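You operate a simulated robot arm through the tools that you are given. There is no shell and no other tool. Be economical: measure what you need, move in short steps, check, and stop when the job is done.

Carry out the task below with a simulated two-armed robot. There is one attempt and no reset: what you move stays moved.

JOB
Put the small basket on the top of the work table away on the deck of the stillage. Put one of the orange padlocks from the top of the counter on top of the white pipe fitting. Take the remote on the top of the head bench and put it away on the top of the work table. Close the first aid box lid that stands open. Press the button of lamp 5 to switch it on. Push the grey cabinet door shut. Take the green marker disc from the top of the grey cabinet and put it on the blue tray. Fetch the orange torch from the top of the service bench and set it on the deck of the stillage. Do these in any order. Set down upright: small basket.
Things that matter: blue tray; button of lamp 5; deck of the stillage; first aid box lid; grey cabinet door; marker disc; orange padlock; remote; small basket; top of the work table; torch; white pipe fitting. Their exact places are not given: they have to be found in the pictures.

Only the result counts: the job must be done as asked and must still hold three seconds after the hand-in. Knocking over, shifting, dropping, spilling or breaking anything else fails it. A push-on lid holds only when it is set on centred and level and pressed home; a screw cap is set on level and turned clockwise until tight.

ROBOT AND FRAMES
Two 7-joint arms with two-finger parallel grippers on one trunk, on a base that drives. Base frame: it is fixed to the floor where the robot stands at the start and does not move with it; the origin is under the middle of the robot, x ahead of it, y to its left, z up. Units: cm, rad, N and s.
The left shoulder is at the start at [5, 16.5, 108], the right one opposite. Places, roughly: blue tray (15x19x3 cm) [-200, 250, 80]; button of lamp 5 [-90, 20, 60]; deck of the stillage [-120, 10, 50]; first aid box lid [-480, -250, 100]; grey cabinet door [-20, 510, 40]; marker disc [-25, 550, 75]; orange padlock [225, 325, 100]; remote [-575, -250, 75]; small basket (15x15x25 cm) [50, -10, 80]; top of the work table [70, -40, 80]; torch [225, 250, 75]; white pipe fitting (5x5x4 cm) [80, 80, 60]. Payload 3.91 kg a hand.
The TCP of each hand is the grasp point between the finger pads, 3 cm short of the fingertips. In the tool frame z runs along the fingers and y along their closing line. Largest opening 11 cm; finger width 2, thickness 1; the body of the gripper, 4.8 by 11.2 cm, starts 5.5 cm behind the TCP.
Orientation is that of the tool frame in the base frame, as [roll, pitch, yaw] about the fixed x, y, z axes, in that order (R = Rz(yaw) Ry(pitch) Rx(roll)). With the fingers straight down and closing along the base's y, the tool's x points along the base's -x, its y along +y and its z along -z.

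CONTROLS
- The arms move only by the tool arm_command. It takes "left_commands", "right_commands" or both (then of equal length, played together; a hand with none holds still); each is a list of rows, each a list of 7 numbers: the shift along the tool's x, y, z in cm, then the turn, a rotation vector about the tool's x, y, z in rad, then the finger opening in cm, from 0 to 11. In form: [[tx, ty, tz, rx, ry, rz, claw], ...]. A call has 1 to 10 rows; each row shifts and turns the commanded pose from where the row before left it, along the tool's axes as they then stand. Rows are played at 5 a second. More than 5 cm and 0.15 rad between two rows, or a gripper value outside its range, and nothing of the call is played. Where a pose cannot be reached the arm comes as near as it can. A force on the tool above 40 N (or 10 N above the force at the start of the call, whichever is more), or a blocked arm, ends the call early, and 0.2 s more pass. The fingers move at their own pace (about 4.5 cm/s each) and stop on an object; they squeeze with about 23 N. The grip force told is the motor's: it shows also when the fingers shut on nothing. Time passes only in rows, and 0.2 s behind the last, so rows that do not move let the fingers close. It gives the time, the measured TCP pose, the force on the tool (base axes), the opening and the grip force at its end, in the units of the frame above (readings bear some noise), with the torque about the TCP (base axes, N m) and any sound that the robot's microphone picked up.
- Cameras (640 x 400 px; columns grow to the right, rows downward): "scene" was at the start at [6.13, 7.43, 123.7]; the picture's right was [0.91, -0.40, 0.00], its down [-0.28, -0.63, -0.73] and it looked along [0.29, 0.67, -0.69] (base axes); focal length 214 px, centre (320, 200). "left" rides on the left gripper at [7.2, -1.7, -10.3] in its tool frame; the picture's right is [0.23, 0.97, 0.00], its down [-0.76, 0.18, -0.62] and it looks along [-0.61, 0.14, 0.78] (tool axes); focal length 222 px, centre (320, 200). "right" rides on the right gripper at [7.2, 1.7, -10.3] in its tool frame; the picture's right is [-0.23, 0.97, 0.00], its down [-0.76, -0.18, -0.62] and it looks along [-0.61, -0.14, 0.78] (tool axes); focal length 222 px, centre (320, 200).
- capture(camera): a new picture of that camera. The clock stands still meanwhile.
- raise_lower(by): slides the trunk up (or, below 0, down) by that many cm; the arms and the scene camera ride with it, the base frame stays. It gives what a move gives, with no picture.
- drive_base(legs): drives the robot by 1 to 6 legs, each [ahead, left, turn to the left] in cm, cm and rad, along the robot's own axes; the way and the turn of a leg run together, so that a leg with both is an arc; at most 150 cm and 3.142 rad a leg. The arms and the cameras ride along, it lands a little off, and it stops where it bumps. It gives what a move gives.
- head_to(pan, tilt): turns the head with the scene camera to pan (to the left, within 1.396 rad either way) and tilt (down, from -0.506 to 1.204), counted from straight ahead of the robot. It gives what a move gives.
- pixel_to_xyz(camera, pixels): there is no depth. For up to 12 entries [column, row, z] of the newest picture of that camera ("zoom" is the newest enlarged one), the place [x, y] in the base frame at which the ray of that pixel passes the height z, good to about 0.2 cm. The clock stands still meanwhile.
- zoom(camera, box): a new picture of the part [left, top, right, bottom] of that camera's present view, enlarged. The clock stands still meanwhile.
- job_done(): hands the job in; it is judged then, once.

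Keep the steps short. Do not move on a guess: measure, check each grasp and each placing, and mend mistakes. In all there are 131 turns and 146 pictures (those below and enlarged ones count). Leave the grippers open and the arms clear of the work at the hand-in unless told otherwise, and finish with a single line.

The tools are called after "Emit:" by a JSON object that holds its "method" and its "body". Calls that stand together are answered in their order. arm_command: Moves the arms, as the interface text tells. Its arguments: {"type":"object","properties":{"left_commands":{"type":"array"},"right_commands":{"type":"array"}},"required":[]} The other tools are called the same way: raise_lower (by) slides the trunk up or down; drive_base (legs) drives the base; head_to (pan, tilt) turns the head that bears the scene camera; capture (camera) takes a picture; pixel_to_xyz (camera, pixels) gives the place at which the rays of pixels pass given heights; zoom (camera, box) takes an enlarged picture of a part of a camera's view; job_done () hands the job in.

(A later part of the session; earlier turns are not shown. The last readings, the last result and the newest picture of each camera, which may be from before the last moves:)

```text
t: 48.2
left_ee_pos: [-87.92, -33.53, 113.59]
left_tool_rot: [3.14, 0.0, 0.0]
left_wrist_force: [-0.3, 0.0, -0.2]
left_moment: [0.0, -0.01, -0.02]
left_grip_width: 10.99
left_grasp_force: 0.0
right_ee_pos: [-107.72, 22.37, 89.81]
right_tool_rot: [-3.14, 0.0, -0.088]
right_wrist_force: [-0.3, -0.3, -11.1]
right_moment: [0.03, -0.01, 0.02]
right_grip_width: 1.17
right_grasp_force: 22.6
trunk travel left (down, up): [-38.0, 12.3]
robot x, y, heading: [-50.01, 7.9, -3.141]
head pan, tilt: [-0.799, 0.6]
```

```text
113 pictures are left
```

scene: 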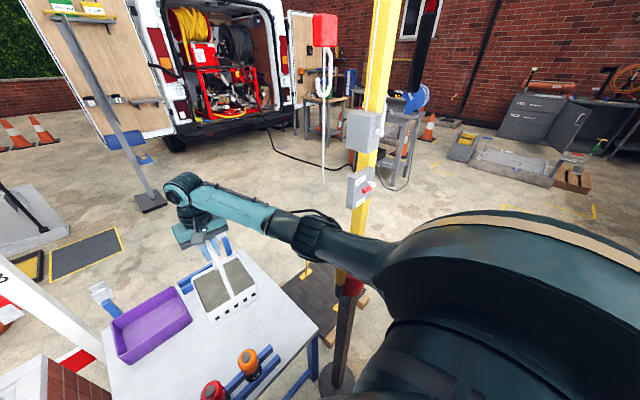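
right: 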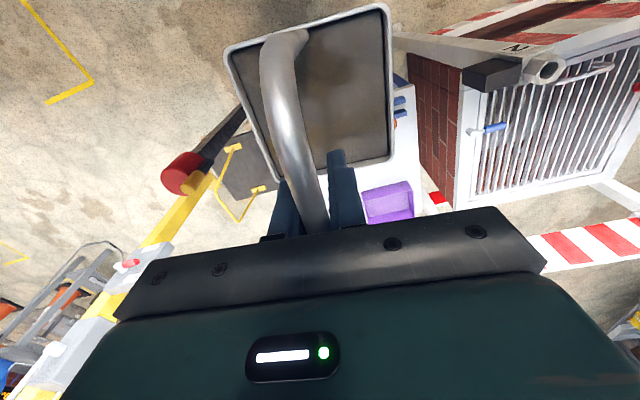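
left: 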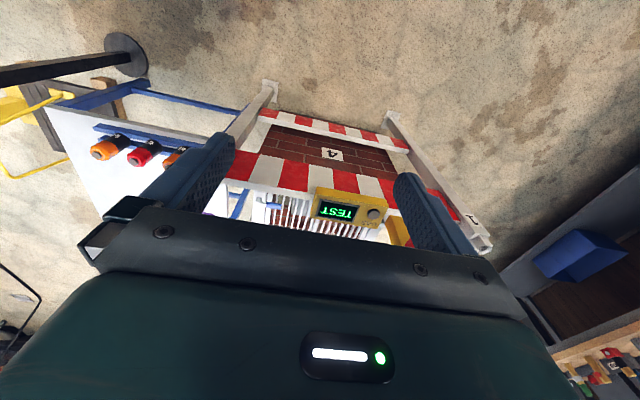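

The arm link crosses the view of the post but lies nearer and higher (about z 103 against 87). I'll go on lowering to just above the deck.

Emit:
{"method": "arm_command", "body": {"right_commands": [[0, 0, 1, 0, 0, 0, 0], [0, 0, 1.6, 0, 0, 0, 0], [0, 0, 1.6, 0, 0, 0, 0], [0, 0, 1.6, 0, 0, 0, 0], [0, 0, 1.6, 0, 0, 0, 0], [0, 0, 1.6, 0, 0, 0, 0], [0, 0, 1.6, 0, 0, 0, 0], [0, 0, 1.6, 0, 0, 0, 0], [0, 0, 1.6, 0, 0, 0, 0], [0, 0, 1.2, 0, 0, 0, 0]]}}

Emit:
{"method": "capture", "body": {"camera": "scene"}}

```text
t: 50.4
left_ee_pos: [-88.01, -33.46, 113.62]
left_tool_rot: [-3.141, 0.0, -0.001]
left_wrist_force: [-1.1, 0.2, 0.7]
left_moment: [0.0, -0.01, -0.01]
left_grip_width: 10.99
left_grasp_force: 0.1
right_ee_pos: [-107.69, 22.31, 74.82]
right_tool_rot: [-3.139, -0.003, -0.089]
right_wrist_force: [0.0, -0.2, -10.6]
right_moment: [-0.03, 0.02, 0.02]
right_grip_width: 1.15
right_grasp_force: 22.8
trunk travel left (down, up): [-38.0, 12.3]
robot x, y, heading: [-49.82, 7.89, -3.142]
head pan, tilt: [-0.799, 0.6]
```

```text
112 pictures are left
```

scene: 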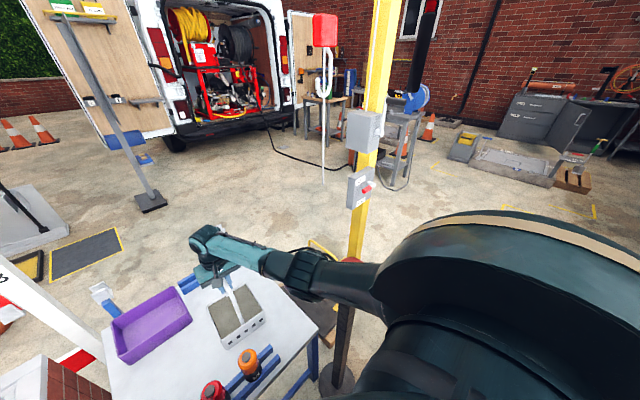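

About 3.5 cm to go. I'll lower in small steps and watch for the load coming off.

Emit:
{"method": "arm_command", "body": {"right_commands": [[0, 0, 0.7, 0, 0, 0, 0], [0, 0, 0.7, 0, 0, 0, 0], [0, 0, 0.5, 0, 0, 0, 0], [0, 0, 0.4, 0, 0, 0, 0], [0, 0, 0.3, 0, 0, 0, 0], [0, 0, 0, 0, 0, 0, 0]]}}

Emit:
{"method": "arm_command", "body": {"right_commands": [[0, 0, 0.3, 0, 0, 0, 0], [0, 0, 0.3, 0, 0, 0, 0], [0, 0, 0, 0, 0, 0, 0]]}}

Emit:
{"method": "zoom", "body": {"camera": "scene", "box": [160, 230, 320, 380]}}

```text
t: 51.8
left_ee_pos: [-87.94, -33.44, 113.53]
left_tool_rot: [3.141, 0.001, 0.0]
left_wrist_force: [-0.3, 0.2, 0.7]
left_moment: [-0.02, 0.01, 0.0]
left_grip_width: 11.0
left_grasp_force: 0.1
right_ee_pos: [-107.65, 22.44, 72.16]
right_tool_rot: [-3.14, -0.002, -0.089]
right_wrist_force: [0.0, 0.2, -10.1]
right_moment: [-0.01, -0.01, -0.01]
right_grip_width: 1.19
right_grasp_force: 22.9
trunk travel left (down, up): [-38.0, 12.3]
robot x, y, heading: [-49.74, 8.39, -3.141]
head pan, tilt: [-0.799, 0.6]
```

```text
t: 52.6
left_ee_pos: [-88.02, -33.55, 113.55]
left_tool_rot: [3.141, 0.0, 0.0]
left_wrist_force: [0.1, 0.5, -0.5]
left_moment: [-0.01, -0.01, 0.01]
left_grip_width: 11.0
left_grasp_force: 0.0
right_ee_pos: [-107.79, 22.31, 71.46]
right_tool_rot: [-3.14, 0.0, -0.09]
right_wrist_force: [-0.2, -0.8, -10.9]
right_moment: [0.0, -0.02, 0.04]
right_grip_width: 1.17
right_grasp_force: 23.0
trunk travel left (down, up): [-38.0, 12.3]
robot x, y, heading: [-50.16, 8.08, -3.137]
head pan, tilt: [-0.799, 0.6]
```

```text
2.67 times, centred on (240, 305) of scene
```

zoom: 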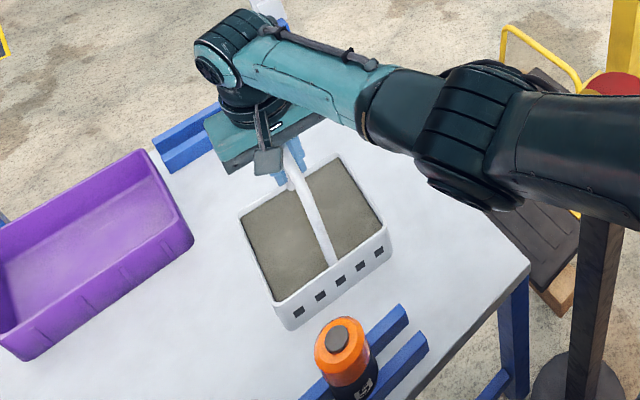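

Still hanging at full load. I'll continue in 0.25 cm steps.

Emit:
{"method": "arm_command", "body": {"right_commands": [[0, 0, 0.25, 0, 0, 0, 0], [0, 0, 0.25, 0, 0, 0, 0], [0, 0, 0.25, 0, 0, 0, 0], [0, 0, 0, 0, 0, 0, 0]]}}

Emit:
{"method": "arm_command", "body": {"right_commands": [[0, 0, 0.25, 0, 0, 0, 0], [0, 0, 0.25, 0, 0, 0, 0], [0, 0, 0, 0, 0, 0, 0]]}}

```text
t: 53.6
left_ee_pos: [-88.0, -33.57, 113.57]
left_tool_rot: [-3.141, 0.001, 0.0]
left_wrist_force: [-1.0, 0.5, 0.4]
left_moment: [0.01, 0.01, 0.01]
left_grip_width: 11.0
left_grasp_force: 0.0
right_ee_pos: [-107.71, 22.41, 70.71]
right_tool_rot: [-3.141, -0.002, -0.091]
right_wrist_force: [0.2, 0.5, -11.0]
right_moment: [0.01, 0.0, 0.01]
right_grip_width: 1.2
right_grasp_force: 23.5
trunk travel left (down, up): [-38.0, 12.3]
robot x, y, heading: [-49.84, 8.02, -3.135]
head pan, tilt: [-0.799, 0.6]
```

```text
t: 54.4
left_ee_pos: [-87.81, -33.51, 113.66]
left_tool_rot: [3.141, 0.004, 0.0]
left_wrist_force: [0.4, -0.3, 0.1]
left_moment: [0.0, 0.0, -0.01]
left_grip_width: 11.01
left_grasp_force: 0.1
right_ee_pos: [-107.81, 22.33, 70.75]
right_tool_rot: [-3.139, 0.006, -0.089]
right_wrist_force: [3.8, 0.4, 17.3]
right_moment: [-0.07, -0.13, -0.04]
right_grip_width: 1.18
right_grasp_force: 23.5
trunk travel left (down, up): [-38.0, 12.3]
robot x, y, heading: [-50.32, 8.18, -3.14]
head pan, tilt: [-0.799, 0.6]
```

Contact: the deck is carrying it now. I'll ease up slightly, open, and raise the hand clear of the handle.

Emit:
{"method": "arm_command", "body": {"right_commands": [[0, 0, -0.25, 0, 0, 0, 0], [0, 0, 0, 0, 0, 0, 3], [0, 0, 0, 0, 0, 0, 6], [0, 0, 0, 0, 0, 0, 9], [0, 0, 0, 0, 0, 0, 9], [0, 0, -3, 0, 0, 0, 9], [0, 0, -4, 0, 0, 0, 9], [0, 0, -4, 0, 0, 0, 9], [0, 0, -4, 0, 0, 0, 9]]}}

Emit:
{"method": "capture", "body": {"camera": "scene"}}

Emit:
{"method": "capture", "body": {"camera": "right"}}

```text
t: 56.4
left_ee_pos: [-87.9, -33.57, 113.64]
left_tool_rot: [3.141, 0.001, -0.001]
left_wrist_force: [-0.3, 0.2, 0.5]
left_moment: [-0.01, 0.01, 0.0]
left_grip_width: 11.0
left_grasp_force: 0.0
right_ee_pos: [-107.81, 22.44, 85.61]
right_tool_rot: [-3.138, -0.001, -0.089]
right_wrist_force: [0.0, 0.1, 0.5]
right_moment: [0.01, 0.01, -0.04]
right_grip_width: 8.99
right_grasp_force: 0.0
trunk travel left (down, up): [-38.0, 12.3]
robot x, y, heading: [-50.08, 8.01, -3.141]
head pan, tilt: [-0.799, 0.6]
```

```text
110 pictures are left
```

scene: 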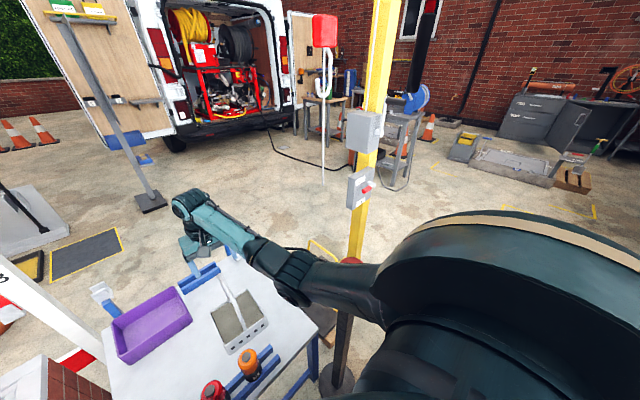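

```text
109 pictures are left
```

right: 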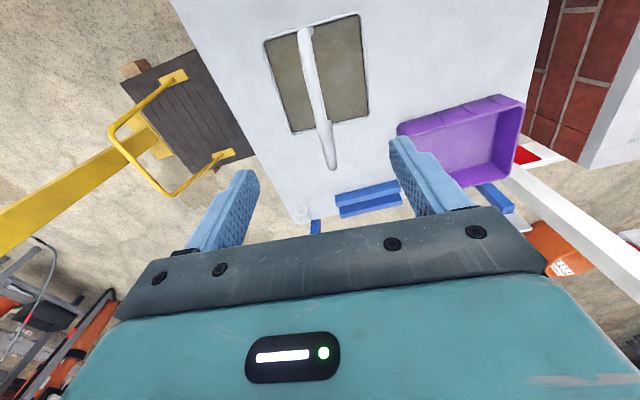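

The basket stands upright. Next I'll close the fingers and move above lamp 5's button.

Emit:
{"method": "arm_command", "body": {"right_commands": [[4, 1, 0, 0, 0, -0.09, 0], [4, 1.5, 0, 0, 0, 0, 0], [4, 1.5, 0, 0, 0, 0, 0], [4, 1.6, 0, 0, 0, 0, 0], [2, 0.6, 0, 0, 0, 0, 0], [0, 0, 3, 0, 0, 0, 0], [0, 0, 3, 0, 0, 0, 0], [0, 0, 3, 0, 0, 0, 0], [0, 0, 0, 0, 0, 0, 0]]}}

Emit:
{"method": "head_to", "body": {"pan": -0.25, "tilt": 1.0}}

Emit:
{"method": "zoom", "body": {"camera": "scene", "box": [240, 120, 400, 280]}}

Emit:
{"method": "capture", "body": {"camera": "right"}}

```text
t: 58.4
left_ee_pos: [-87.93, -33.39, 113.69]
left_tool_rot: [-3.141, 0.002, 0.001]
left_wrist_force: [-0.5, -0.9, 0.3]
left_moment: [0.01, 0.0, 0.01]
left_grip_width: 11.0
left_grasp_force: 0.0
right_ee_pos: [-89.9, 16.21, 76.64]
right_tool_rot: [-3.139, 0.002, -0.001]
right_wrist_force: [0.4, -0.2, 0.4]
right_moment: [-0.03, -0.01, 0.02]
right_grip_width: 0.0
right_grasp_force: 22.8
trunk travel left (down, up): [-38.0, 12.3]
robot x, y, heading: [-50.3, 7.81, 3.139]
head pan, tilt: [-0.799, 0.6]
```

```text
t: 59.4
left_ee_pos: [-87.87, -33.55, 113.57]
left_tool_rot: [3.141, 0.003, 0.0]
left_wrist_force: [-0.3, 0.0, -0.5]
left_moment: [0.0, -0.01, 0.0]
left_grip_width: 10.99
left_grasp_force: 0.0
right_ee_pos: [-89.67, 15.98, 76.62]
right_tool_rot: [-3.14, 0.0, 0.0]
right_wrist_force: [-0.3, -0.3, 0.3]
right_moment: [0.0, -0.01, -0.01]
right_grip_width: 0.0
right_grasp_force: 23.0
trunk travel left (down, up): [-38.0, 12.3]
robot x, y, heading: [-49.77, 7.98, -3.14]
head pan, tilt: [-0.25, 1.0]
```

```text
2.50 times, centred on (320, 200) of scene
```

zoom: 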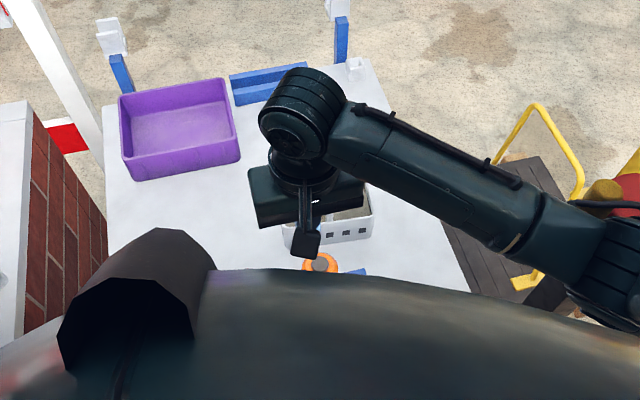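

```text
107 pictures are left
```

right: 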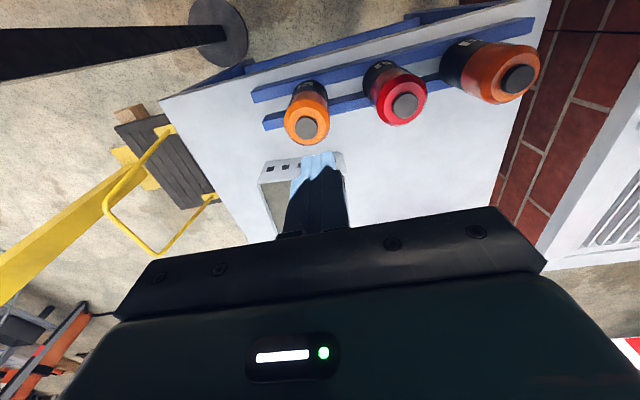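

I'll compute the button's location in both views.

Emit:
{"method": "pixel_to_xyz", "body": {"camera": "right", "pixels": [[308, 128, 62], [308, 128, 64], [308, 128, 66], [308, 128, 68]]}}

Emit:
{"method": "pixel_to_xyz", "body": {"camera": "zoom", "pixels": [[322, 264, 62], [322, 264, 64], [322, 264, 66]]}}

```text
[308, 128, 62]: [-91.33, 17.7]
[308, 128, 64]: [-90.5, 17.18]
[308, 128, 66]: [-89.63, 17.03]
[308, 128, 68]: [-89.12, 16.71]
```

```text
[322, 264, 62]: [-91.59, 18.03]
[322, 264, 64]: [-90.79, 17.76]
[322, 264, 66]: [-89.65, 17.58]
```

The button is at about (-90.2,17.2,65). I'll shift over it, lower to just above, and check the picture.

Emit:
{"method": "arm_command", "body": {"right_commands": [[-0.4, -1.1, 2, 0, 0, 0, 0], [0, 0, 2, 0, 0, 0, 0], [0, 0, 2, 0, 0, 0, 0], [0, 0, 0.8, 0, 0, 0, 0], [0, 0, 0, 0, 0, 0, 0]]}}

Emit:
{"method": "capture", "body": {"camera": "right"}}

Emit:
{"method": "zoom", "body": {"camera": "scene", "box": [240, 120, 400, 280]}}

```text
t: 60.6
left_ee_pos: [-87.82, -33.65, 113.58]
left_tool_rot: [-3.14, 0.0, 0.0]
left_wrist_force: [0.0, 0.5, -1.0]
left_moment: [0.0, 0.02, 0.02]
left_grip_width: 10.99
left_grasp_force: 0.1
right_ee_pos: [-90.26, 16.82, 69.77]
right_tool_rot: [3.141, 0.0, 0.002]
right_wrist_force: [-0.3, 1.2, 1.0]
right_moment: [0.04, 0.0, -0.01]
right_grip_width: 0.0
right_grasp_force: 23.3
trunk travel left (down, up): [-38.0, 12.3]
robot x, y, heading: [-50.05, 8.19, -3.144]
head pan, tilt: [-0.25, 1.0]
```

```text
106 pictures are left
```

right: 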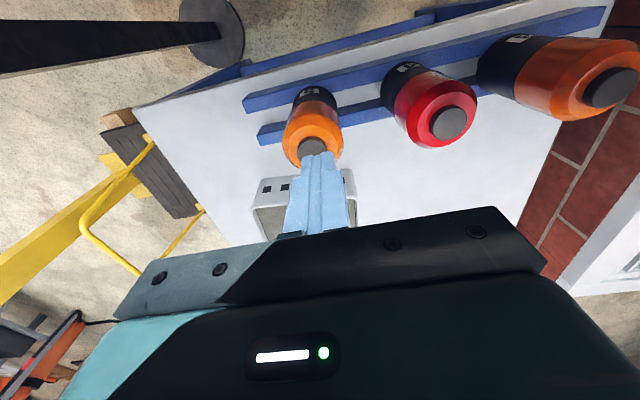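

```text
2.50 times, centred on (320, 200) of scene
```

zoom: 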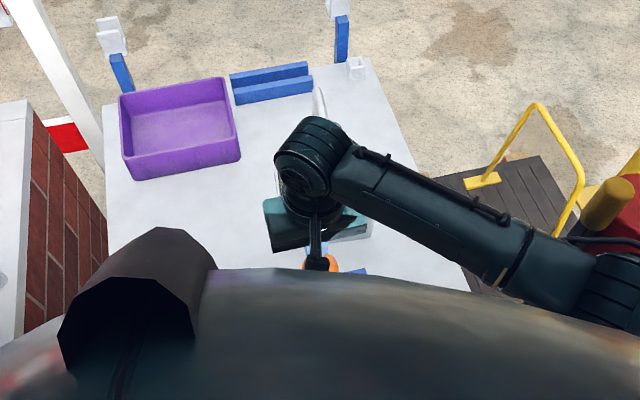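

The tips are nearly over the button. A small correction, then press down in small steps.

Emit:
{"method": "arm_command", "body": {"right_commands": [[0.4, -0.4, 0, 0, 0, 0, 0], [0, 0, 0.4, 0, 0, 0, 0], [0, 0, 0.4, 0, 0, 0, 0], [0, 0, 0.3, 0, 0, 0, 0], [0, 0, 0.3, 0, 0, 0, 0], [0, 0, 0, 0, 0, 0, 0]]}}

Emit:
{"method": "capture", "body": {"camera": "right"}}

```text
t: 62.0
left_ee_pos: [-87.93, -33.46, 113.59]
left_tool_rot: [3.141, -0.001, 0.002]
left_wrist_force: [-0.2, -0.3, -0.3]
left_moment: [-0.01, -0.01, -0.02]
left_grip_width: 10.97
left_grasp_force: 0.0
right_ee_pos: [-89.78, 17.34, 68.37]
right_tool_rot: [-3.139, -0.001, 0.0]
right_wrist_force: [0.3, -1.3, -0.6]
right_moment: [0.0, -0.02, 0.0]
right_grip_width: 0.0
right_grasp_force: 23.1
trunk travel left (down, up): [-38.0, 12.3]
robot x, y, heading: [-49.98, 8.21, -3.143]
head pan, tilt: [-0.25, 1.0]
```

```text
104 pictures are left
```

right: 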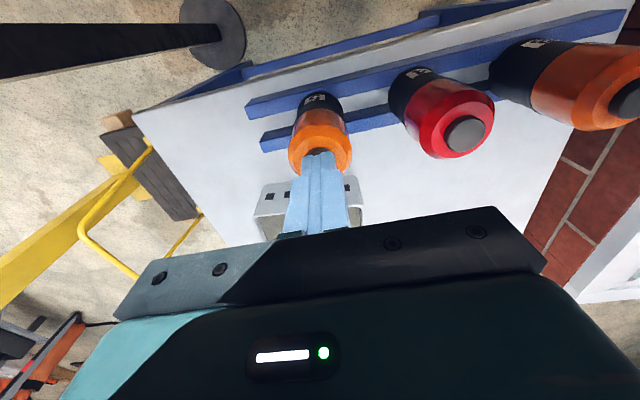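

Aligned. I'll continue pressing in 0.3 cm steps.

Emit:
{"method": "arm_command", "body": {"right_commands": [[0, 0, 0.3, 0, 0, 0, 0], [0, 0, 0.3, 0, 0, 0, 0], [0, 0, 0.3, 0, 0, 0, 0], [0, 0, 0, 0, 0, 0, 0]]}}

Emit:
{"method": "capture", "body": {"camera": "right"}}

```text
t: 63.0
left_ee_pos: [-87.92, -33.54, 113.58]
left_tool_rot: [-3.14, -0.001, 0.0]
left_wrist_force: [0.7, -0.4, 0.3]
left_moment: [0.04, -0.03, -0.01]
left_grip_width: 11.0
left_grasp_force: 0.1
right_ee_pos: [-89.76, 17.26, 67.58]
right_tool_rot: [-3.14, 0.0, -0.001]
right_wrist_force: [0.3, 0.2, 0.1]
right_moment: [0.0, -0.01, 0.01]
right_grip_width: 0.02
right_grasp_force: 23.5
trunk travel left (down, up): [-38.0, 12.3]
robot x, y, heading: [-49.82, 7.43, -3.143]
head pan, tilt: [-0.25, 1.0]
```

```text
103 pictures are left
```

right: 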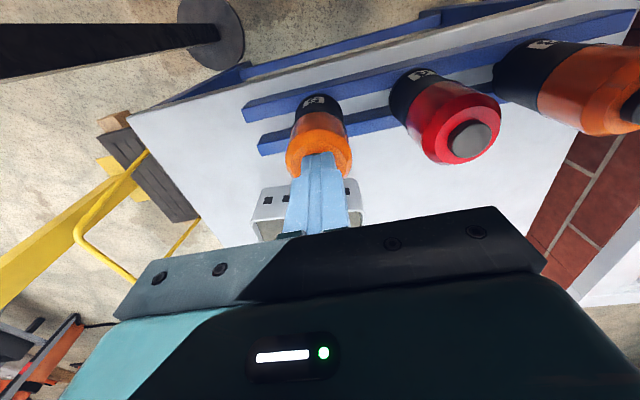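

Emit:
{"method": "arm_command", "body": {"right_commands": [[0, 0, 0.3, 0, 0, 0, 0], [0, 0, 0.3, 0, 0, 0, 0], [0, 0, 0.3, 0, 0, 0, 0], [0, 0, 0.3, 0, 0, 0, 0], [0, 0, 0, 0, 0, 0, 0]]}}

Emit:
{"method": "arm_command", "body": {"right_commands": [[0, 0, 0.2, 0, 0, 0, 0], [0, 0, 0.2, 0, 0, 0, 0], [0, 0, 0.2, 0, 0, 0, 0], [0, 0, 0, 0, 0, 0, 0]]}}

Emit:
{"method": "capture", "body": {"camera": "right"}}

```text
t: 64.0
left_ee_pos: [-87.74, -33.42, 113.62]
left_tool_rot: [-3.141, 0.003, 0.0]
left_wrist_force: [-0.5, -0.4, 0.3]
left_moment: [0.0, -0.02, 0.0]
left_grip_width: 11.0
left_grasp_force: 0.2
right_ee_pos: [-89.92, 17.24, 67.04]
right_tool_rot: [3.137, 0.006, 0.002]
right_wrist_force: [7.7, 3.9, 24.2]
right_moment: [0.13, -0.34, 0.02]
right_grip_width: 0.01
right_grasp_force: 22.9
trunk travel left (down, up): [-38.0, 12.3]
robot x, y, heading: [-49.72, 8.36, 3.142]
head pan, tilt: [-0.25, 1.0]
heard: click
stopped in row 4 (right hand): the force on the tool passed its limit (the readings are from after the stop); the commanded pose is now the measured one
```

```text
t: 64.4
left_ee_pos: [-87.85, -33.56, 113.74]
left_tool_rot: [3.141, 0.001, 0.0]
left_wrist_force: [0.5, -0.3, -0.6]
left_moment: [-0.01, -0.01, 0.03]
left_grip_width: 11.01
left_grasp_force: 0.1
right_ee_pos: [-90.07, 17.18, 67.12]
right_tool_rot: [3.134, 0.01, 0.003]
right_wrist_force: [7.5, 2.6, 22.2]
right_moment: [0.1, -0.31, 0.03]
right_grip_width: 0.0
right_grasp_force: 23.2
trunk travel left (down, up): [-38.0, 12.3]
robot x, y, heading: [-49.54, 7.77, 3.14]
head pan, tilt: [-0.25, 1.0]
stopped in row 2 (right hand): the force on the tool passed its limit (the readings are from after the stop); the commanded pose is now the measured one
```

```text
102 pictures are left
```

right: 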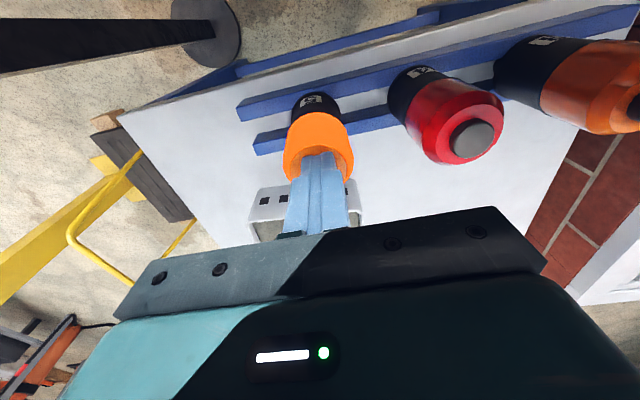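

Click heard and the lamp is lit. I'll raise the hand and check it stays on.

Emit:
{"method": "arm_command", "body": {"right_commands": [[0, 0, -1, 0, 0, 0, 0], [0, 0, -3, 0, 0, 0, 0], [0, 0, -4, 0, 0, 0, 2], [0, 0, -5, 0, 0, 0, 5], [0, 0, -5, 0, 0, 0, 8], [0, 0, -5, 0, 0, 0, 11], [0, 0, -5, 0, 0, 0, 11], [0, 0, -5, 0, 0, 0, 11], [0, 0, -5, 0, 0, 0, 11], [0, 0, -3, 0, 0, 0, 11]]}}

Emit:
{"method": "drive_base", "body": {"legs": [[-40, 4, 0]]}}

Emit:
{"method": "head_to", "body": {"pan": 0.1, "tilt": 0.35}}

Emit:
{"method": "capture", "body": {"camera": "scene"}}

Emit:
{"method": "head_to", "body": {"pan": 1.0, "tilt": 0.35}}

Emit:
{"method": "capture", "body": {"camera": "scene"}}

```text
t: 66.6
left_ee_pos: [-87.9, -33.57, 113.56]
left_tool_rot: [-3.141, 0.001, 0.0]
left_wrist_force: [-0.6, -0.7, -0.3]
left_moment: [-0.03, -0.03, 0.03]
left_grip_width: 10.98
left_grasp_force: 0.0
right_ee_pos: [-89.82, 17.35, 107.71]
right_tool_rot: [3.138, 0.005, 0.002]
right_wrist_force: [-0.2, 0.8, -0.4]
right_moment: [-0.01, 0.0, -0.04]
right_grip_width: 11.0
right_grasp_force: 0.1
trunk travel left (down, up): [-38.0, 12.3]
robot x, y, heading: [-49.8, 8.11, 3.139]
head pan, tilt: [-0.25, 1.0]
```

```text
t: 69.2
left_ee_pos: [-46.96, -37.43, 113.58]
left_tool_rot: [-3.141, 0.0, -0.005]
left_wrist_force: [-0.5, 0.9, -0.6]
left_moment: [0.01, 0.04, 0.01]
left_grip_width: 11.01
left_grasp_force: 0.2
right_ee_pos: [-48.61, 13.45, 107.62]
right_tool_rot: [3.138, 0.007, -0.007]
right_wrist_force: [0.8, -0.2, 0.1]
right_moment: [0.02, 0.02, 0.0]
right_grip_width: 11.0
right_grasp_force: 0.0
trunk travel left (down, up): [-38.0, 12.3]
robot x, y, heading: [-8.52, 3.73, 3.133]
head pan, tilt: [-0.25, 1.0]
```

```text
t: 70.2
left_ee_pos: [-47.04, -37.34, 113.55]
left_tool_rot: [3.141, 0.001, -0.005]
left_wrist_force: [-0.8, -0.5, -0.5]
left_moment: [0.01, -0.02, 0.01]
left_grip_width: 11.02
left_grasp_force: 0.1
right_ee_pos: [-48.7, 13.36, 107.64]
right_tool_rot: [3.139, 0.005, -0.006]
right_wrist_force: [-0.8, -0.7, -0.4]
right_moment: [0.03, -0.01, 0.01]
right_grip_width: 11.0
right_grasp_force: 0.0
trunk travel left (down, up): [-38.0, 12.3]
robot x, y, heading: [-8.92, 3.63, 3.136]
head pan, tilt: [0.099, 0.351]
```

```text
101 pictures are left
```

scene: 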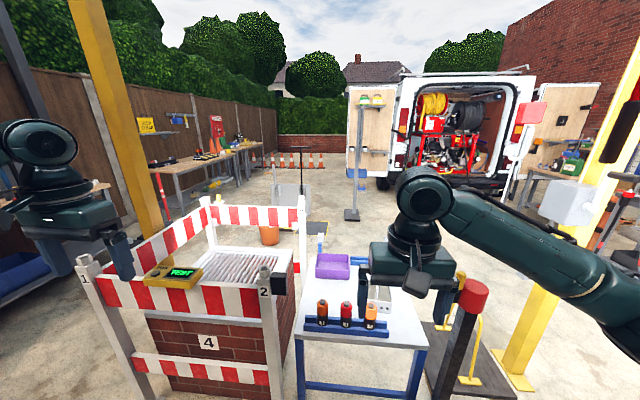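

```text
t: 71.4
left_ee_pos: [-47.03, -37.47, 113.53]
left_tool_rot: [-3.14, 0.0, -0.005]
left_wrist_force: [-0.2, 0.6, -0.3]
left_moment: [0.0, 0.0, 0.04]
left_grip_width: 11.01
left_grasp_force: 0.0
right_ee_pos: [-48.59, 13.54, 107.68]
right_tool_rot: [3.137, 0.005, -0.007]
right_wrist_force: [-0.2, -0.7, 0.0]
right_moment: [0.02, 0.01, -0.01]
right_grip_width: 11.0
right_grasp_force: 0.1
trunk travel left (down, up): [-38.0, 12.3]
robot x, y, heading: [-8.94, 3.69, 3.131]
head pan, tilt: [1.0, 0.351]
```

```text
100 pictures are left
```

scene: 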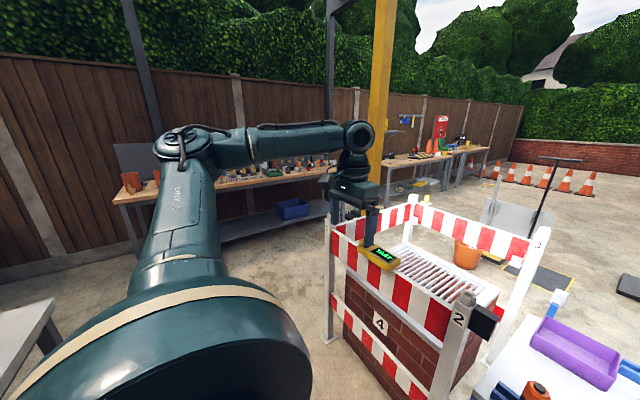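

Lamp 5 is lit. Next is the far area: the lid at (-480,-250) and the remote at (-575,-250). I'll measure landmarks to plan the path between barrier and benches.

Emit:
{"method": "pixel_to_xyz", "body": {"camera": "scene", "pixels": [[330, 342, 0], [138, 258, 0], [46, 302, 74], [112, 200, 80], [335, 168, 80], [382, 200, 0], [447, 190, 0], [468, 268, 0], [515, 285, 0], [508, 172, 0], [385, 168, 80], [486, 148, 80]]}}

Emit:
{"method": "head_to", "body": {"pan": 0.55, "tilt": 0.2}}

Emit:
{"method": "zoom", "body": {"camera": "scene", "box": [160, 80, 480, 280]}}

```text
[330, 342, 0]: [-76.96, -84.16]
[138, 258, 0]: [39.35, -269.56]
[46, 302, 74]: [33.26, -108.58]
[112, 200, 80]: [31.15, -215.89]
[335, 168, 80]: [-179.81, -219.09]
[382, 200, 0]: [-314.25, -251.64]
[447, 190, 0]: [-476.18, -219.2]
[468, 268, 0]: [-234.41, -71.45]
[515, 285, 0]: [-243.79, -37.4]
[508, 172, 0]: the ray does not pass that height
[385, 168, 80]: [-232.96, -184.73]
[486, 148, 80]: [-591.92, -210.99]
```

```text
t: 72.3
left_ee_pos: [-47.02, -37.46, 113.65]
left_tool_rot: [-3.141, 0.0, -0.005]
left_wrist_force: [0.3, 0.0, -0.3]
left_moment: [-0.02, -0.03, -0.02]
left_grip_width: 11.02
left_grasp_force: 0.1
right_ee_pos: [-48.78, 13.44, 107.67]
right_tool_rot: [3.137, 0.006, -0.007]
right_wrist_force: [0.3, -1.0, -0.3]
right_moment: [0.01, -0.01, 0.01]
right_grip_width: 11.02
right_grasp_force: 0.0
trunk travel left (down, up): [-38.0, 12.3]
robot x, y, heading: [-8.74, 3.74, 3.139]
head pan, tilt: [0.55, 0.201]
```

```text
2.00 times, centred on (320, 180) of scene
```

zoom: 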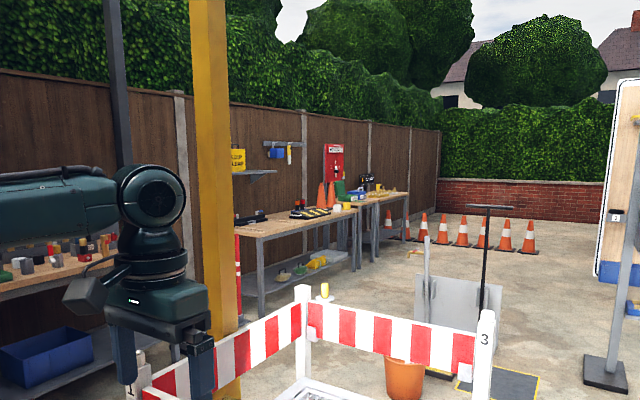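

The yellow column near the fence lane needs locating. I'll turn and drive to about (-15,-125), where I can see down the lane.

Emit:
{"method": "drive_base", "body": {"legs": [[0, 0, 1.57], [110, -5, 0]]}}

Emit:
{"method": "head_to", "body": {"pan": -1.3, "tilt": 0.3}}

Emit:
{"method": "capture", "body": {"camera": "scene"}}

```text
t: 81.6
left_ee_pos: [31.49, -138.01, 113.46]
left_tool_rot: [-3.141, 0.0, 1.598]
left_wrist_force: [0.4, 0.9, -0.6]
left_moment: [-0.04, 0.0, 0.02]
left_grip_width: 11.01
left_grasp_force: 0.1
right_ee_pos: [-19.36, -141.26, 107.52]
right_tool_rot: [3.138, 0.006, 1.597]
right_wrist_force: [0.3, 0.1, -0.4]
right_moment: [0.0, 0.05, 0.0]
right_grip_width: 11.01
right_grasp_force: 0.0
trunk travel left (down, up): [-38.0, 12.3]
robot x, y, heading: [-10.72, -101.32, -1.55]
head pan, tilt: [0.55, 0.201]
```

```text
t: 83.5
left_ee_pos: [31.59, -138.04, 113.59]
left_tool_rot: [-3.141, 0.0, 1.595]
left_wrist_force: [-0.5, 0.8, -0.4]
left_moment: [0.0, 0.01, 0.01]
left_grip_width: 11.02
left_grasp_force: 0.1
right_ee_pos: [-19.28, -141.26, 107.7]
right_tool_rot: [3.138, 0.004, 1.597]
right_wrist_force: [0.0, 1.1, 0.1]
right_moment: [-0.02, 0.01, -0.01]
right_grip_width: 10.98
right_grasp_force: 0.0
trunk travel left (down, up): [-38.0, 12.3]
robot x, y, heading: [-10.86, -100.99, -1.546]
head pan, tilt: [-1.3, 0.3]
```

```text
98 pictures are left
```

scene: 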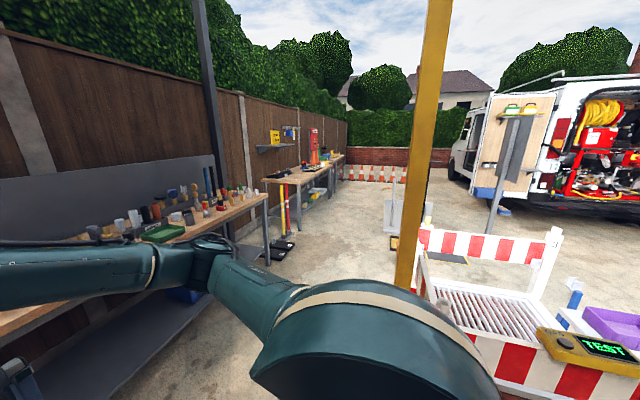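

The column is at about (-109,-93), so the lane between it and the bench (y -216) is over a metre wide. I'll measure the objects further along.

Emit:
{"method": "pixel_to_xyz", "body": {"camera": "scene", "pixels": [[283, 246, 0], [272, 262, 0], [265, 200, 80], [270, 183, 85], [300, 181, 85], [395, 232, 0], [395, 250, 0], [327, 168, 85], [400, 180, 0]]}}

Emit:
{"method": "zoom", "body": {"camera": "scene", "box": [240, 120, 440, 260]}}

```text
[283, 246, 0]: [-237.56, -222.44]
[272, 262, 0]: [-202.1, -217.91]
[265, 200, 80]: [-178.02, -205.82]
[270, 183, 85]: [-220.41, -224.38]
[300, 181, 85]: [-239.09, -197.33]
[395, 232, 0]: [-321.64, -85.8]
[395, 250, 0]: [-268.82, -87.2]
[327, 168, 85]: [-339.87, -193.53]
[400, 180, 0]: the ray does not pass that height
```

```text
2.86 times, centred on (340, 190) of scene
```

zoom: 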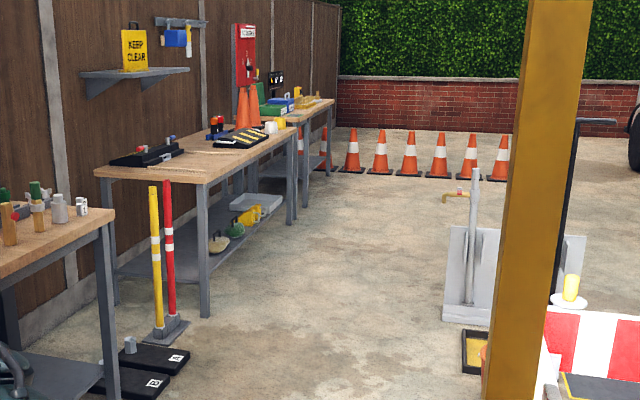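

Lane is clear at y≈-150. I'll drive forward, turn right to face -x, and go along the lane to x≈-380.

Emit:
{"method": "drive_base", "body": {"legs": [[45, 0, 0], [0, 0, -1.59], [150, 0, 0], [150, 0, 0], [70, 0, 0]]}}

Emit:
{"method": "head_to", "body": {"pan": 0.6, "tilt": 0.4}}

Emit:
{"method": "capture", "body": {"camera": "scene"}}

```text
t: 107.4
left_ee_pos: [-415.7, -166.7, 113.58]
left_tool_rot: [3.141, 0.0, -0.075]
left_wrist_force: [0.5, -0.2, 0.2]
left_moment: [-0.05, -0.04, 0.0]
left_grip_width: 10.98
left_grasp_force: 0.1
right_ee_pos: [-413.7, -115.63, 107.61]
right_tool_rot: [3.137, 0.005, -0.074]
right_wrist_force: [-0.4, 0.4, 0.9]
right_moment: [-0.03, 0.0, -0.01]
right_grip_width: 10.99
right_grasp_force: 0.0
trunk travel left (down, up): [-38.0, 12.3]
robot x, y, heading: [-374.71, -128.26, 3.066]
head pan, tilt: [-1.3, 0.3]
```

```text
t: 109.2
left_ee_pos: [-415.55, -166.61, 113.52]
left_tool_rot: [3.141, 0.0, -0.074]
left_wrist_force: [-0.7, -1.1, 0.0]
left_moment: [0.04, -0.01, 0.02]
left_grip_width: 10.97
left_grasp_force: 0.1
right_ee_pos: [-413.72, -115.64, 107.7]
right_tool_rot: [3.14, 0.004, -0.074]
right_wrist_force: [0.5, 0.7, 0.0]
right_moment: [0.0, 0.02, -0.03]
right_grip_width: 11.01
right_grasp_force: 0.1
trunk travel left (down, up): [-38.0, 12.3]
robot x, y, heading: [-374.74, -128.21, 3.068]
head pan, tilt: [0.6, 0.4]
```

```text
96 pictures are left
```

scene: 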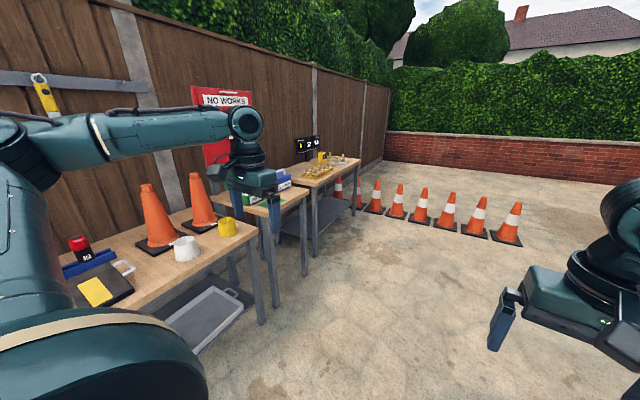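

The green first aid box is behind the left gripper at about (250,190). I'll drive on 80 cm and look again.

Emit:
{"method": "drive_base", "body": {"legs": [[90, 0, 0.05]]}}

Emit:
{"method": "head_to", "body": {"pan": 1.1, "tilt": 0.5}}

Emit:
{"method": "capture", "body": {"camera": "scene"}}

Emit:
{"method": "capture", "body": {"camera": "left"}}

```text
t: 113.9
left_ee_pos: [-501.42, -164.18, 113.62]
left_tool_rot: [-3.141, 0.001, -0.023]
left_wrist_force: [-0.5, 0.6, -0.8]
left_moment: [0.01, -0.04, 0.01]
left_grip_width: 11.0
left_grasp_force: 0.0
right_ee_pos: [-502.15, -113.22, 107.64]
right_tool_rot: [3.14, 0.006, -0.023]
right_wrist_force: [-0.7, 0.0, 0.0]
right_moment: [0.05, 0.01, 0.01]
right_grip_width: 11.0
right_grasp_force: 0.0
trunk travel left (down, up): [-38.0, 12.3]
robot x, y, heading: [-462.59, -123.36, 3.115]
head pan, tilt: [0.6, 0.4]
```

```text
t: 114.8
left_ee_pos: [-501.51, -164.15, 113.49]
left_tool_rot: [-3.142, 0.0, -0.025]
left_wrist_force: [-0.1, -0.6, 0.0]
left_moment: [-0.04, -0.04, 0.0]
left_grip_width: 11.0
left_grasp_force: 0.1
right_ee_pos: [-502.23, -113.24, 107.57]
right_tool_rot: [3.138, 0.006, -0.023]
right_wrist_force: [-1.1, 0.1, -0.6]
right_moment: [0.0, 0.0, 0.0]
right_grip_width: 11.0
right_grasp_force: 0.1
trunk travel left (down, up): [-38.0, 12.3]
robot x, y, heading: [-462.77, -123.75, 3.114]
head pan, tilt: [1.1, 0.499]
```

```text
95 pictures are left
```

scene: 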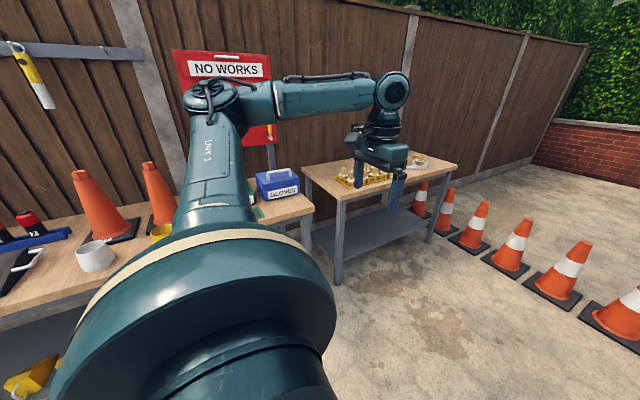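

```text
94 pictures are left
```

left: 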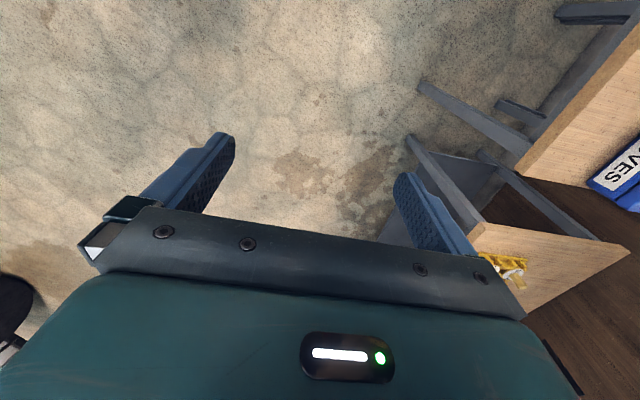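

I'll turn left to face the benches.

Emit:
{"method": "drive_base", "body": {"legs": [[0, 0, 1.6]]}}

Emit:
{"method": "head_to", "body": {"pan": 0, "tilt": 0.5}}

Emit:
{"method": "capture", "body": {"camera": "scene"}}

Emit:
{"method": "head_to", "body": {"pan": -0.8, "tilt": 0.5}}

Emit:
{"method": "capture", "body": {"camera": "scene"}}

```text
t: 119.1
left_ee_pos: [-421.44, -161.87, 113.51]
left_tool_rot: [3.14, -0.001, 1.565]
left_wrist_force: [0.7, -0.8, -0.8]
left_moment: [-0.02, 0.01, -0.01]
left_grip_width: 10.99
left_grasp_force: 0.1
right_ee_pos: [-472.09, -163.55, 107.65]
right_tool_rot: [3.138, 0.005, 1.566]
right_wrist_force: [-0.4, -0.4, 1.0]
right_moment: [-0.01, -0.03, 0.02]
right_grip_width: 11.02
right_grasp_force: 0.0
trunk travel left (down, up): [-38.0, 12.3]
robot x, y, heading: [-462.71, -123.61, -1.576]
head pan, tilt: [1.1, 0.499]
```

```text
t: 120.4
left_ee_pos: [-421.29, -161.83, 113.64]
left_tool_rot: [3.141, 0.0, 1.564]
left_wrist_force: [0.5, -0.6, -0.2]
left_moment: [0.01, 0.0, 0.01]
left_grip_width: 10.97
left_grasp_force: 0.0
right_ee_pos: [-472.23, -163.48, 107.6]
right_tool_rot: [3.138, 0.006, 1.567]
right_wrist_force: [0.1, 0.1, 0.0]
right_moment: [0.01, 0.02, 0.01]
right_grip_width: 11.02
right_grasp_force: 0.1
trunk travel left (down, up): [-38.0, 12.3]
robot x, y, heading: [-462.55, -123.74, -1.573]
head pan, tilt: [0.0, 0.499]
```

```text
93 pictures are left
```

scene: 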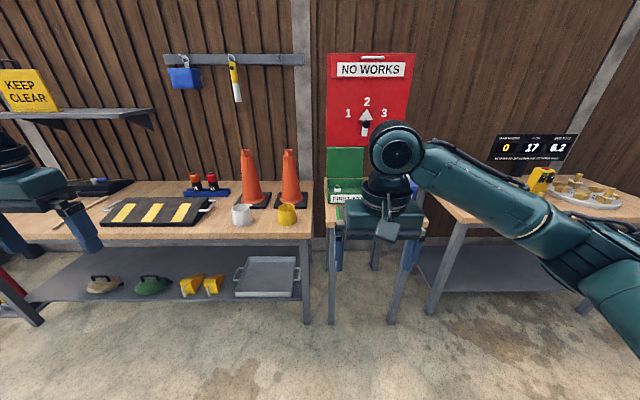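

```text
t: 121.5
left_ee_pos: [-421.26, -161.87, 113.51]
left_tool_rot: [-3.139, -0.001, 1.566]
left_wrist_force: [0.5, 0.1, -0.2]
left_moment: [0.02, 0.02, 0.0]
left_grip_width: 11.03
left_grasp_force: 0.1
right_ee_pos: [-472.2, -163.46, 107.61]
right_tool_rot: [3.139, 0.004, 1.567]
right_wrist_force: [0.1, 0.1, 0.4]
right_moment: [-0.02, 0.03, 0.0]
right_grip_width: 10.99
right_grasp_force: 0.1
trunk travel left (down, up): [-38.0, 12.3]
robot x, y, heading: [-462.6, -123.86, -1.574]
head pan, tilt: [-0.799, 0.499]
```

```text
92 pictures are left
```

scene: 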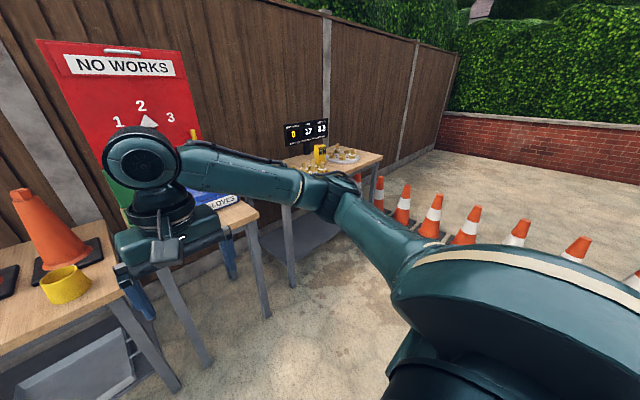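

The green first aid box with its raised lid is at (345,175), half hidden by my right hand. I'll move the right hand aside and look.

Emit:
{"method": "arm_command", "body": {"right_commands": [[0, -5, -1, 0, 0, 0, 11], [0, -5, -1, 0, 0, 0, 11], [0, -5, 0, 0, 0, 0, 11], [0, -5, 0, 0, 0, 0, 11], [0, -5, 0, 0, 0, 0, 11]]}}

Emit:
{"method": "head_to", "body": {"pan": 0, "tilt": 0.5}}

Emit:
{"method": "capture", "body": {"camera": "scene"}}

Emit:
{"method": "zoom", "body": {"camera": "scene", "box": [300, 120, 460, 240]}}

```text
refused: row 1 steps farther than a row can; nothing moved
```

```text
t: 122.7
left_ee_pos: [-421.37, -161.91, 113.47]
left_tool_rot: [3.142, 0.001, 1.565]
left_wrist_force: [0.5, 0.1, 1.3]
left_moment: [0.01, 0.02, 0.02]
left_grip_width: 10.99
left_grasp_force: 0.0
right_ee_pos: [-472.29, -163.61, 107.57]
right_tool_rot: [3.138, 0.007, 1.568]
right_wrist_force: [0.3, -0.7, -0.4]
right_moment: [-0.02, 0.02, 0.04]
right_grip_width: 11.0
right_grasp_force: 0.1
trunk travel left (down, up): [-38.0, 12.3]
robot x, y, heading: [-462.59, -123.57, -1.575]
head pan, tilt: [0.0, 0.499]
```

```text
91 pictures are left
```

scene: 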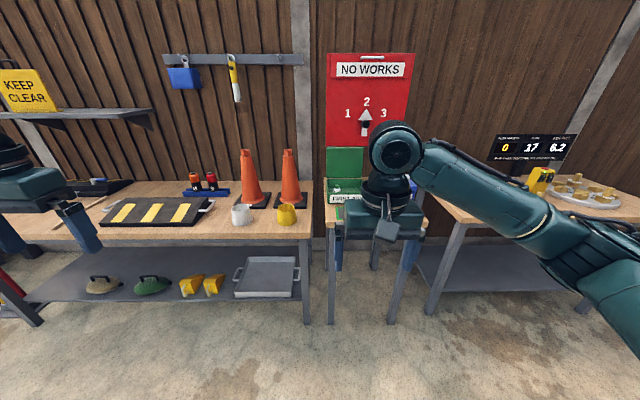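

```text
3.33 times, centred on (380, 180) of scene
```

zoom: 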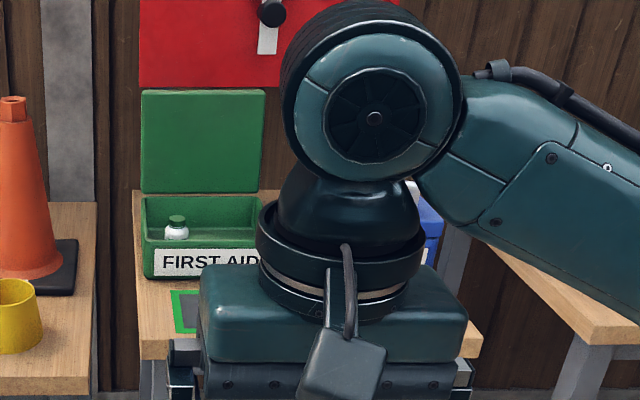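

The lid is hinged at the rear and stands upright. I'll measure the bench: leg feet on the floor fix its front edge.

Emit:
{"method": "pixel_to_xyz", "body": {"camera": "scene", "pixels": [[331, 322, 0], [391, 322, 0], [331, 237, 75], [331, 237, 80], [331, 237, 85], [307, 322, 0], [430, 312, 0], [436, 222, 75], [436, 222, 80], [460, 218, 75]]}}

Emit:
{"method": "pixel_to_xyz", "body": {"camera": "zoom", "pixels": [[150, 280, 75], [150, 280, 80], [140, 92, 100], [140, 92, 105], [140, 92, 110], [265, 90, 105], [145, 195, 90], [145, 195, 85], [265, 192, 90]]}}

```text
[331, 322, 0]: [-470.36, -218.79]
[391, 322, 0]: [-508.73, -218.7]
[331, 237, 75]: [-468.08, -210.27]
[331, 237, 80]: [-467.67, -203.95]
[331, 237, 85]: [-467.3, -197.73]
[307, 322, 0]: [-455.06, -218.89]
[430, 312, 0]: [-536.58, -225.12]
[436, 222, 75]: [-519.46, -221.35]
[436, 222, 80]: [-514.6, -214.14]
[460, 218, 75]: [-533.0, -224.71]
```

```text
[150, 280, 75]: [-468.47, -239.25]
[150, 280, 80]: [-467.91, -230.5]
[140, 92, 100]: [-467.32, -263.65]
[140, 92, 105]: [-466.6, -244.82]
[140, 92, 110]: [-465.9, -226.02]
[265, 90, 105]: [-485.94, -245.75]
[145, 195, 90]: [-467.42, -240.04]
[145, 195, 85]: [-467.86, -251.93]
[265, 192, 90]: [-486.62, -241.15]
```

Bench front at y≈-215, top about z 72. The box is x -467..-487 with its front at y≈-244, and the lid top is about z 100, y≈-262. I'll drive closer and look with the hand camera.

Emit:
{"method": "drive_base", "body": {"legs": [[48, 0, 0]]}}

Emit:
{"method": "head_to", "body": {"pan": -0.15, "tilt": 0.65}}

Emit:
{"method": "capture", "body": {"camera": "scene"}}

Emit:
{"method": "capture", "body": {"camera": "right"}}

```text
t: 125.5
left_ee_pos: [-421.68, -209.07, 113.65]
left_tool_rot: [-3.141, 0.001, 1.564]
left_wrist_force: [-0.5, -0.1, 0.6]
left_moment: [0.01, -0.01, 0.05]
left_grip_width: 11.01
left_grasp_force: 0.1
right_ee_pos: [-472.59, -210.64, 107.67]
right_tool_rot: [3.137, 0.005, 1.566]
right_wrist_force: [0.2, 0.5, -0.1]
right_moment: [0.05, 0.02, 0.0]
right_grip_width: 11.01
right_grasp_force: 0.0
trunk travel left (down, up): [-38.0, 12.3]
robot x, y, heading: [-463.19, -170.54, -1.582]
head pan, tilt: [0.0, 0.499]
```

```text
t: 126.2
left_ee_pos: [-421.59, -208.96, 113.46]
left_tool_rot: [-3.14, -0.002, 1.565]
left_wrist_force: [-0.3, 0.1, 0.2]
left_moment: [-0.01, 0.03, 0.0]
left_grip_width: 10.97
left_grasp_force: 0.1
right_ee_pos: [-472.53, -210.58, 107.72]
right_tool_rot: [3.138, 0.005, 1.566]
right_wrist_force: [-0.6, 0.1, 0.0]
right_moment: [0.02, 0.01, 0.0]
right_grip_width: 11.0
right_grasp_force: 0.0
trunk travel left (down, up): [-38.0, 12.3]
robot x, y, heading: [-462.38, -171.14, -1.57]
head pan, tilt: [-0.15, 0.649]
```

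```text
89 pictures are left
```

scene: 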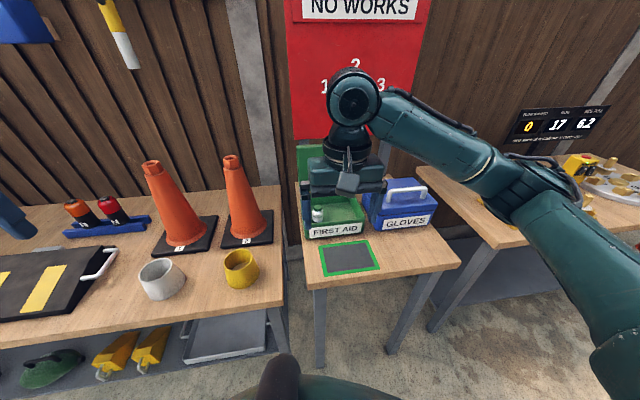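

```text
88 pictures are left
```

right: 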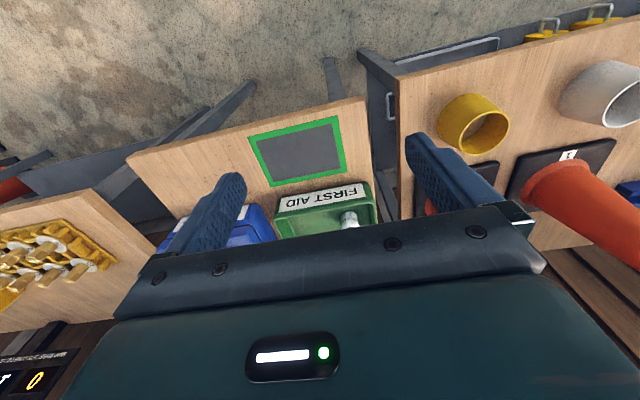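

I'll triangulate the box edges from these two views.

Emit:
{"method": "pixel_to_xyz", "body": {"camera": "right", "pixels": [[276, 199, 72], [366, 182, 72], [276, 215, 80], [370, 196, 80], [128, 155, 72], [366, 97, 72], [128, 155, 70]]}}

Emit:
{"method": "pixel_to_xyz", "body": {"camera": "scene", "pixels": [[309, 239, 72], [362, 234, 72], [304, 226, 80], [364, 219, 80], [314, 289, 72], [460, 262, 72], [314, 289, 70], [299, 146, 95], [299, 146, 100], [299, 146, 105], [298, 182, 82]]}}

Emit:
{"method": "zoom", "body": {"camera": "scene", "box": [280, 120, 420, 250]}}

```text
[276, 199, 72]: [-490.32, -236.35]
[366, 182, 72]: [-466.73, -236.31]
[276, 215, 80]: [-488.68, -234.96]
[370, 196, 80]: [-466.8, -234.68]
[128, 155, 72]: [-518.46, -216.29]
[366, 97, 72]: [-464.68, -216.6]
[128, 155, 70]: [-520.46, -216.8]
```

```text
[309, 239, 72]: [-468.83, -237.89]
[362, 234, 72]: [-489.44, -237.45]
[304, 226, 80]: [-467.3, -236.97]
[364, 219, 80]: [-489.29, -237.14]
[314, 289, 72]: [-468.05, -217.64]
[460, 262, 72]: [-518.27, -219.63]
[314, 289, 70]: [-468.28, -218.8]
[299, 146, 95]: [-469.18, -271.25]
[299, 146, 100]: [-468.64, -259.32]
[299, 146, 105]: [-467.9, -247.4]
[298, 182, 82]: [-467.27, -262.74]
```

```text
3.08 times, centred on (350, 185) of scene
```

zoom: 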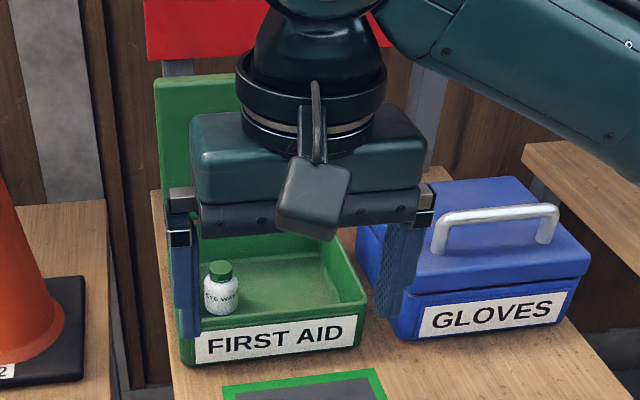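

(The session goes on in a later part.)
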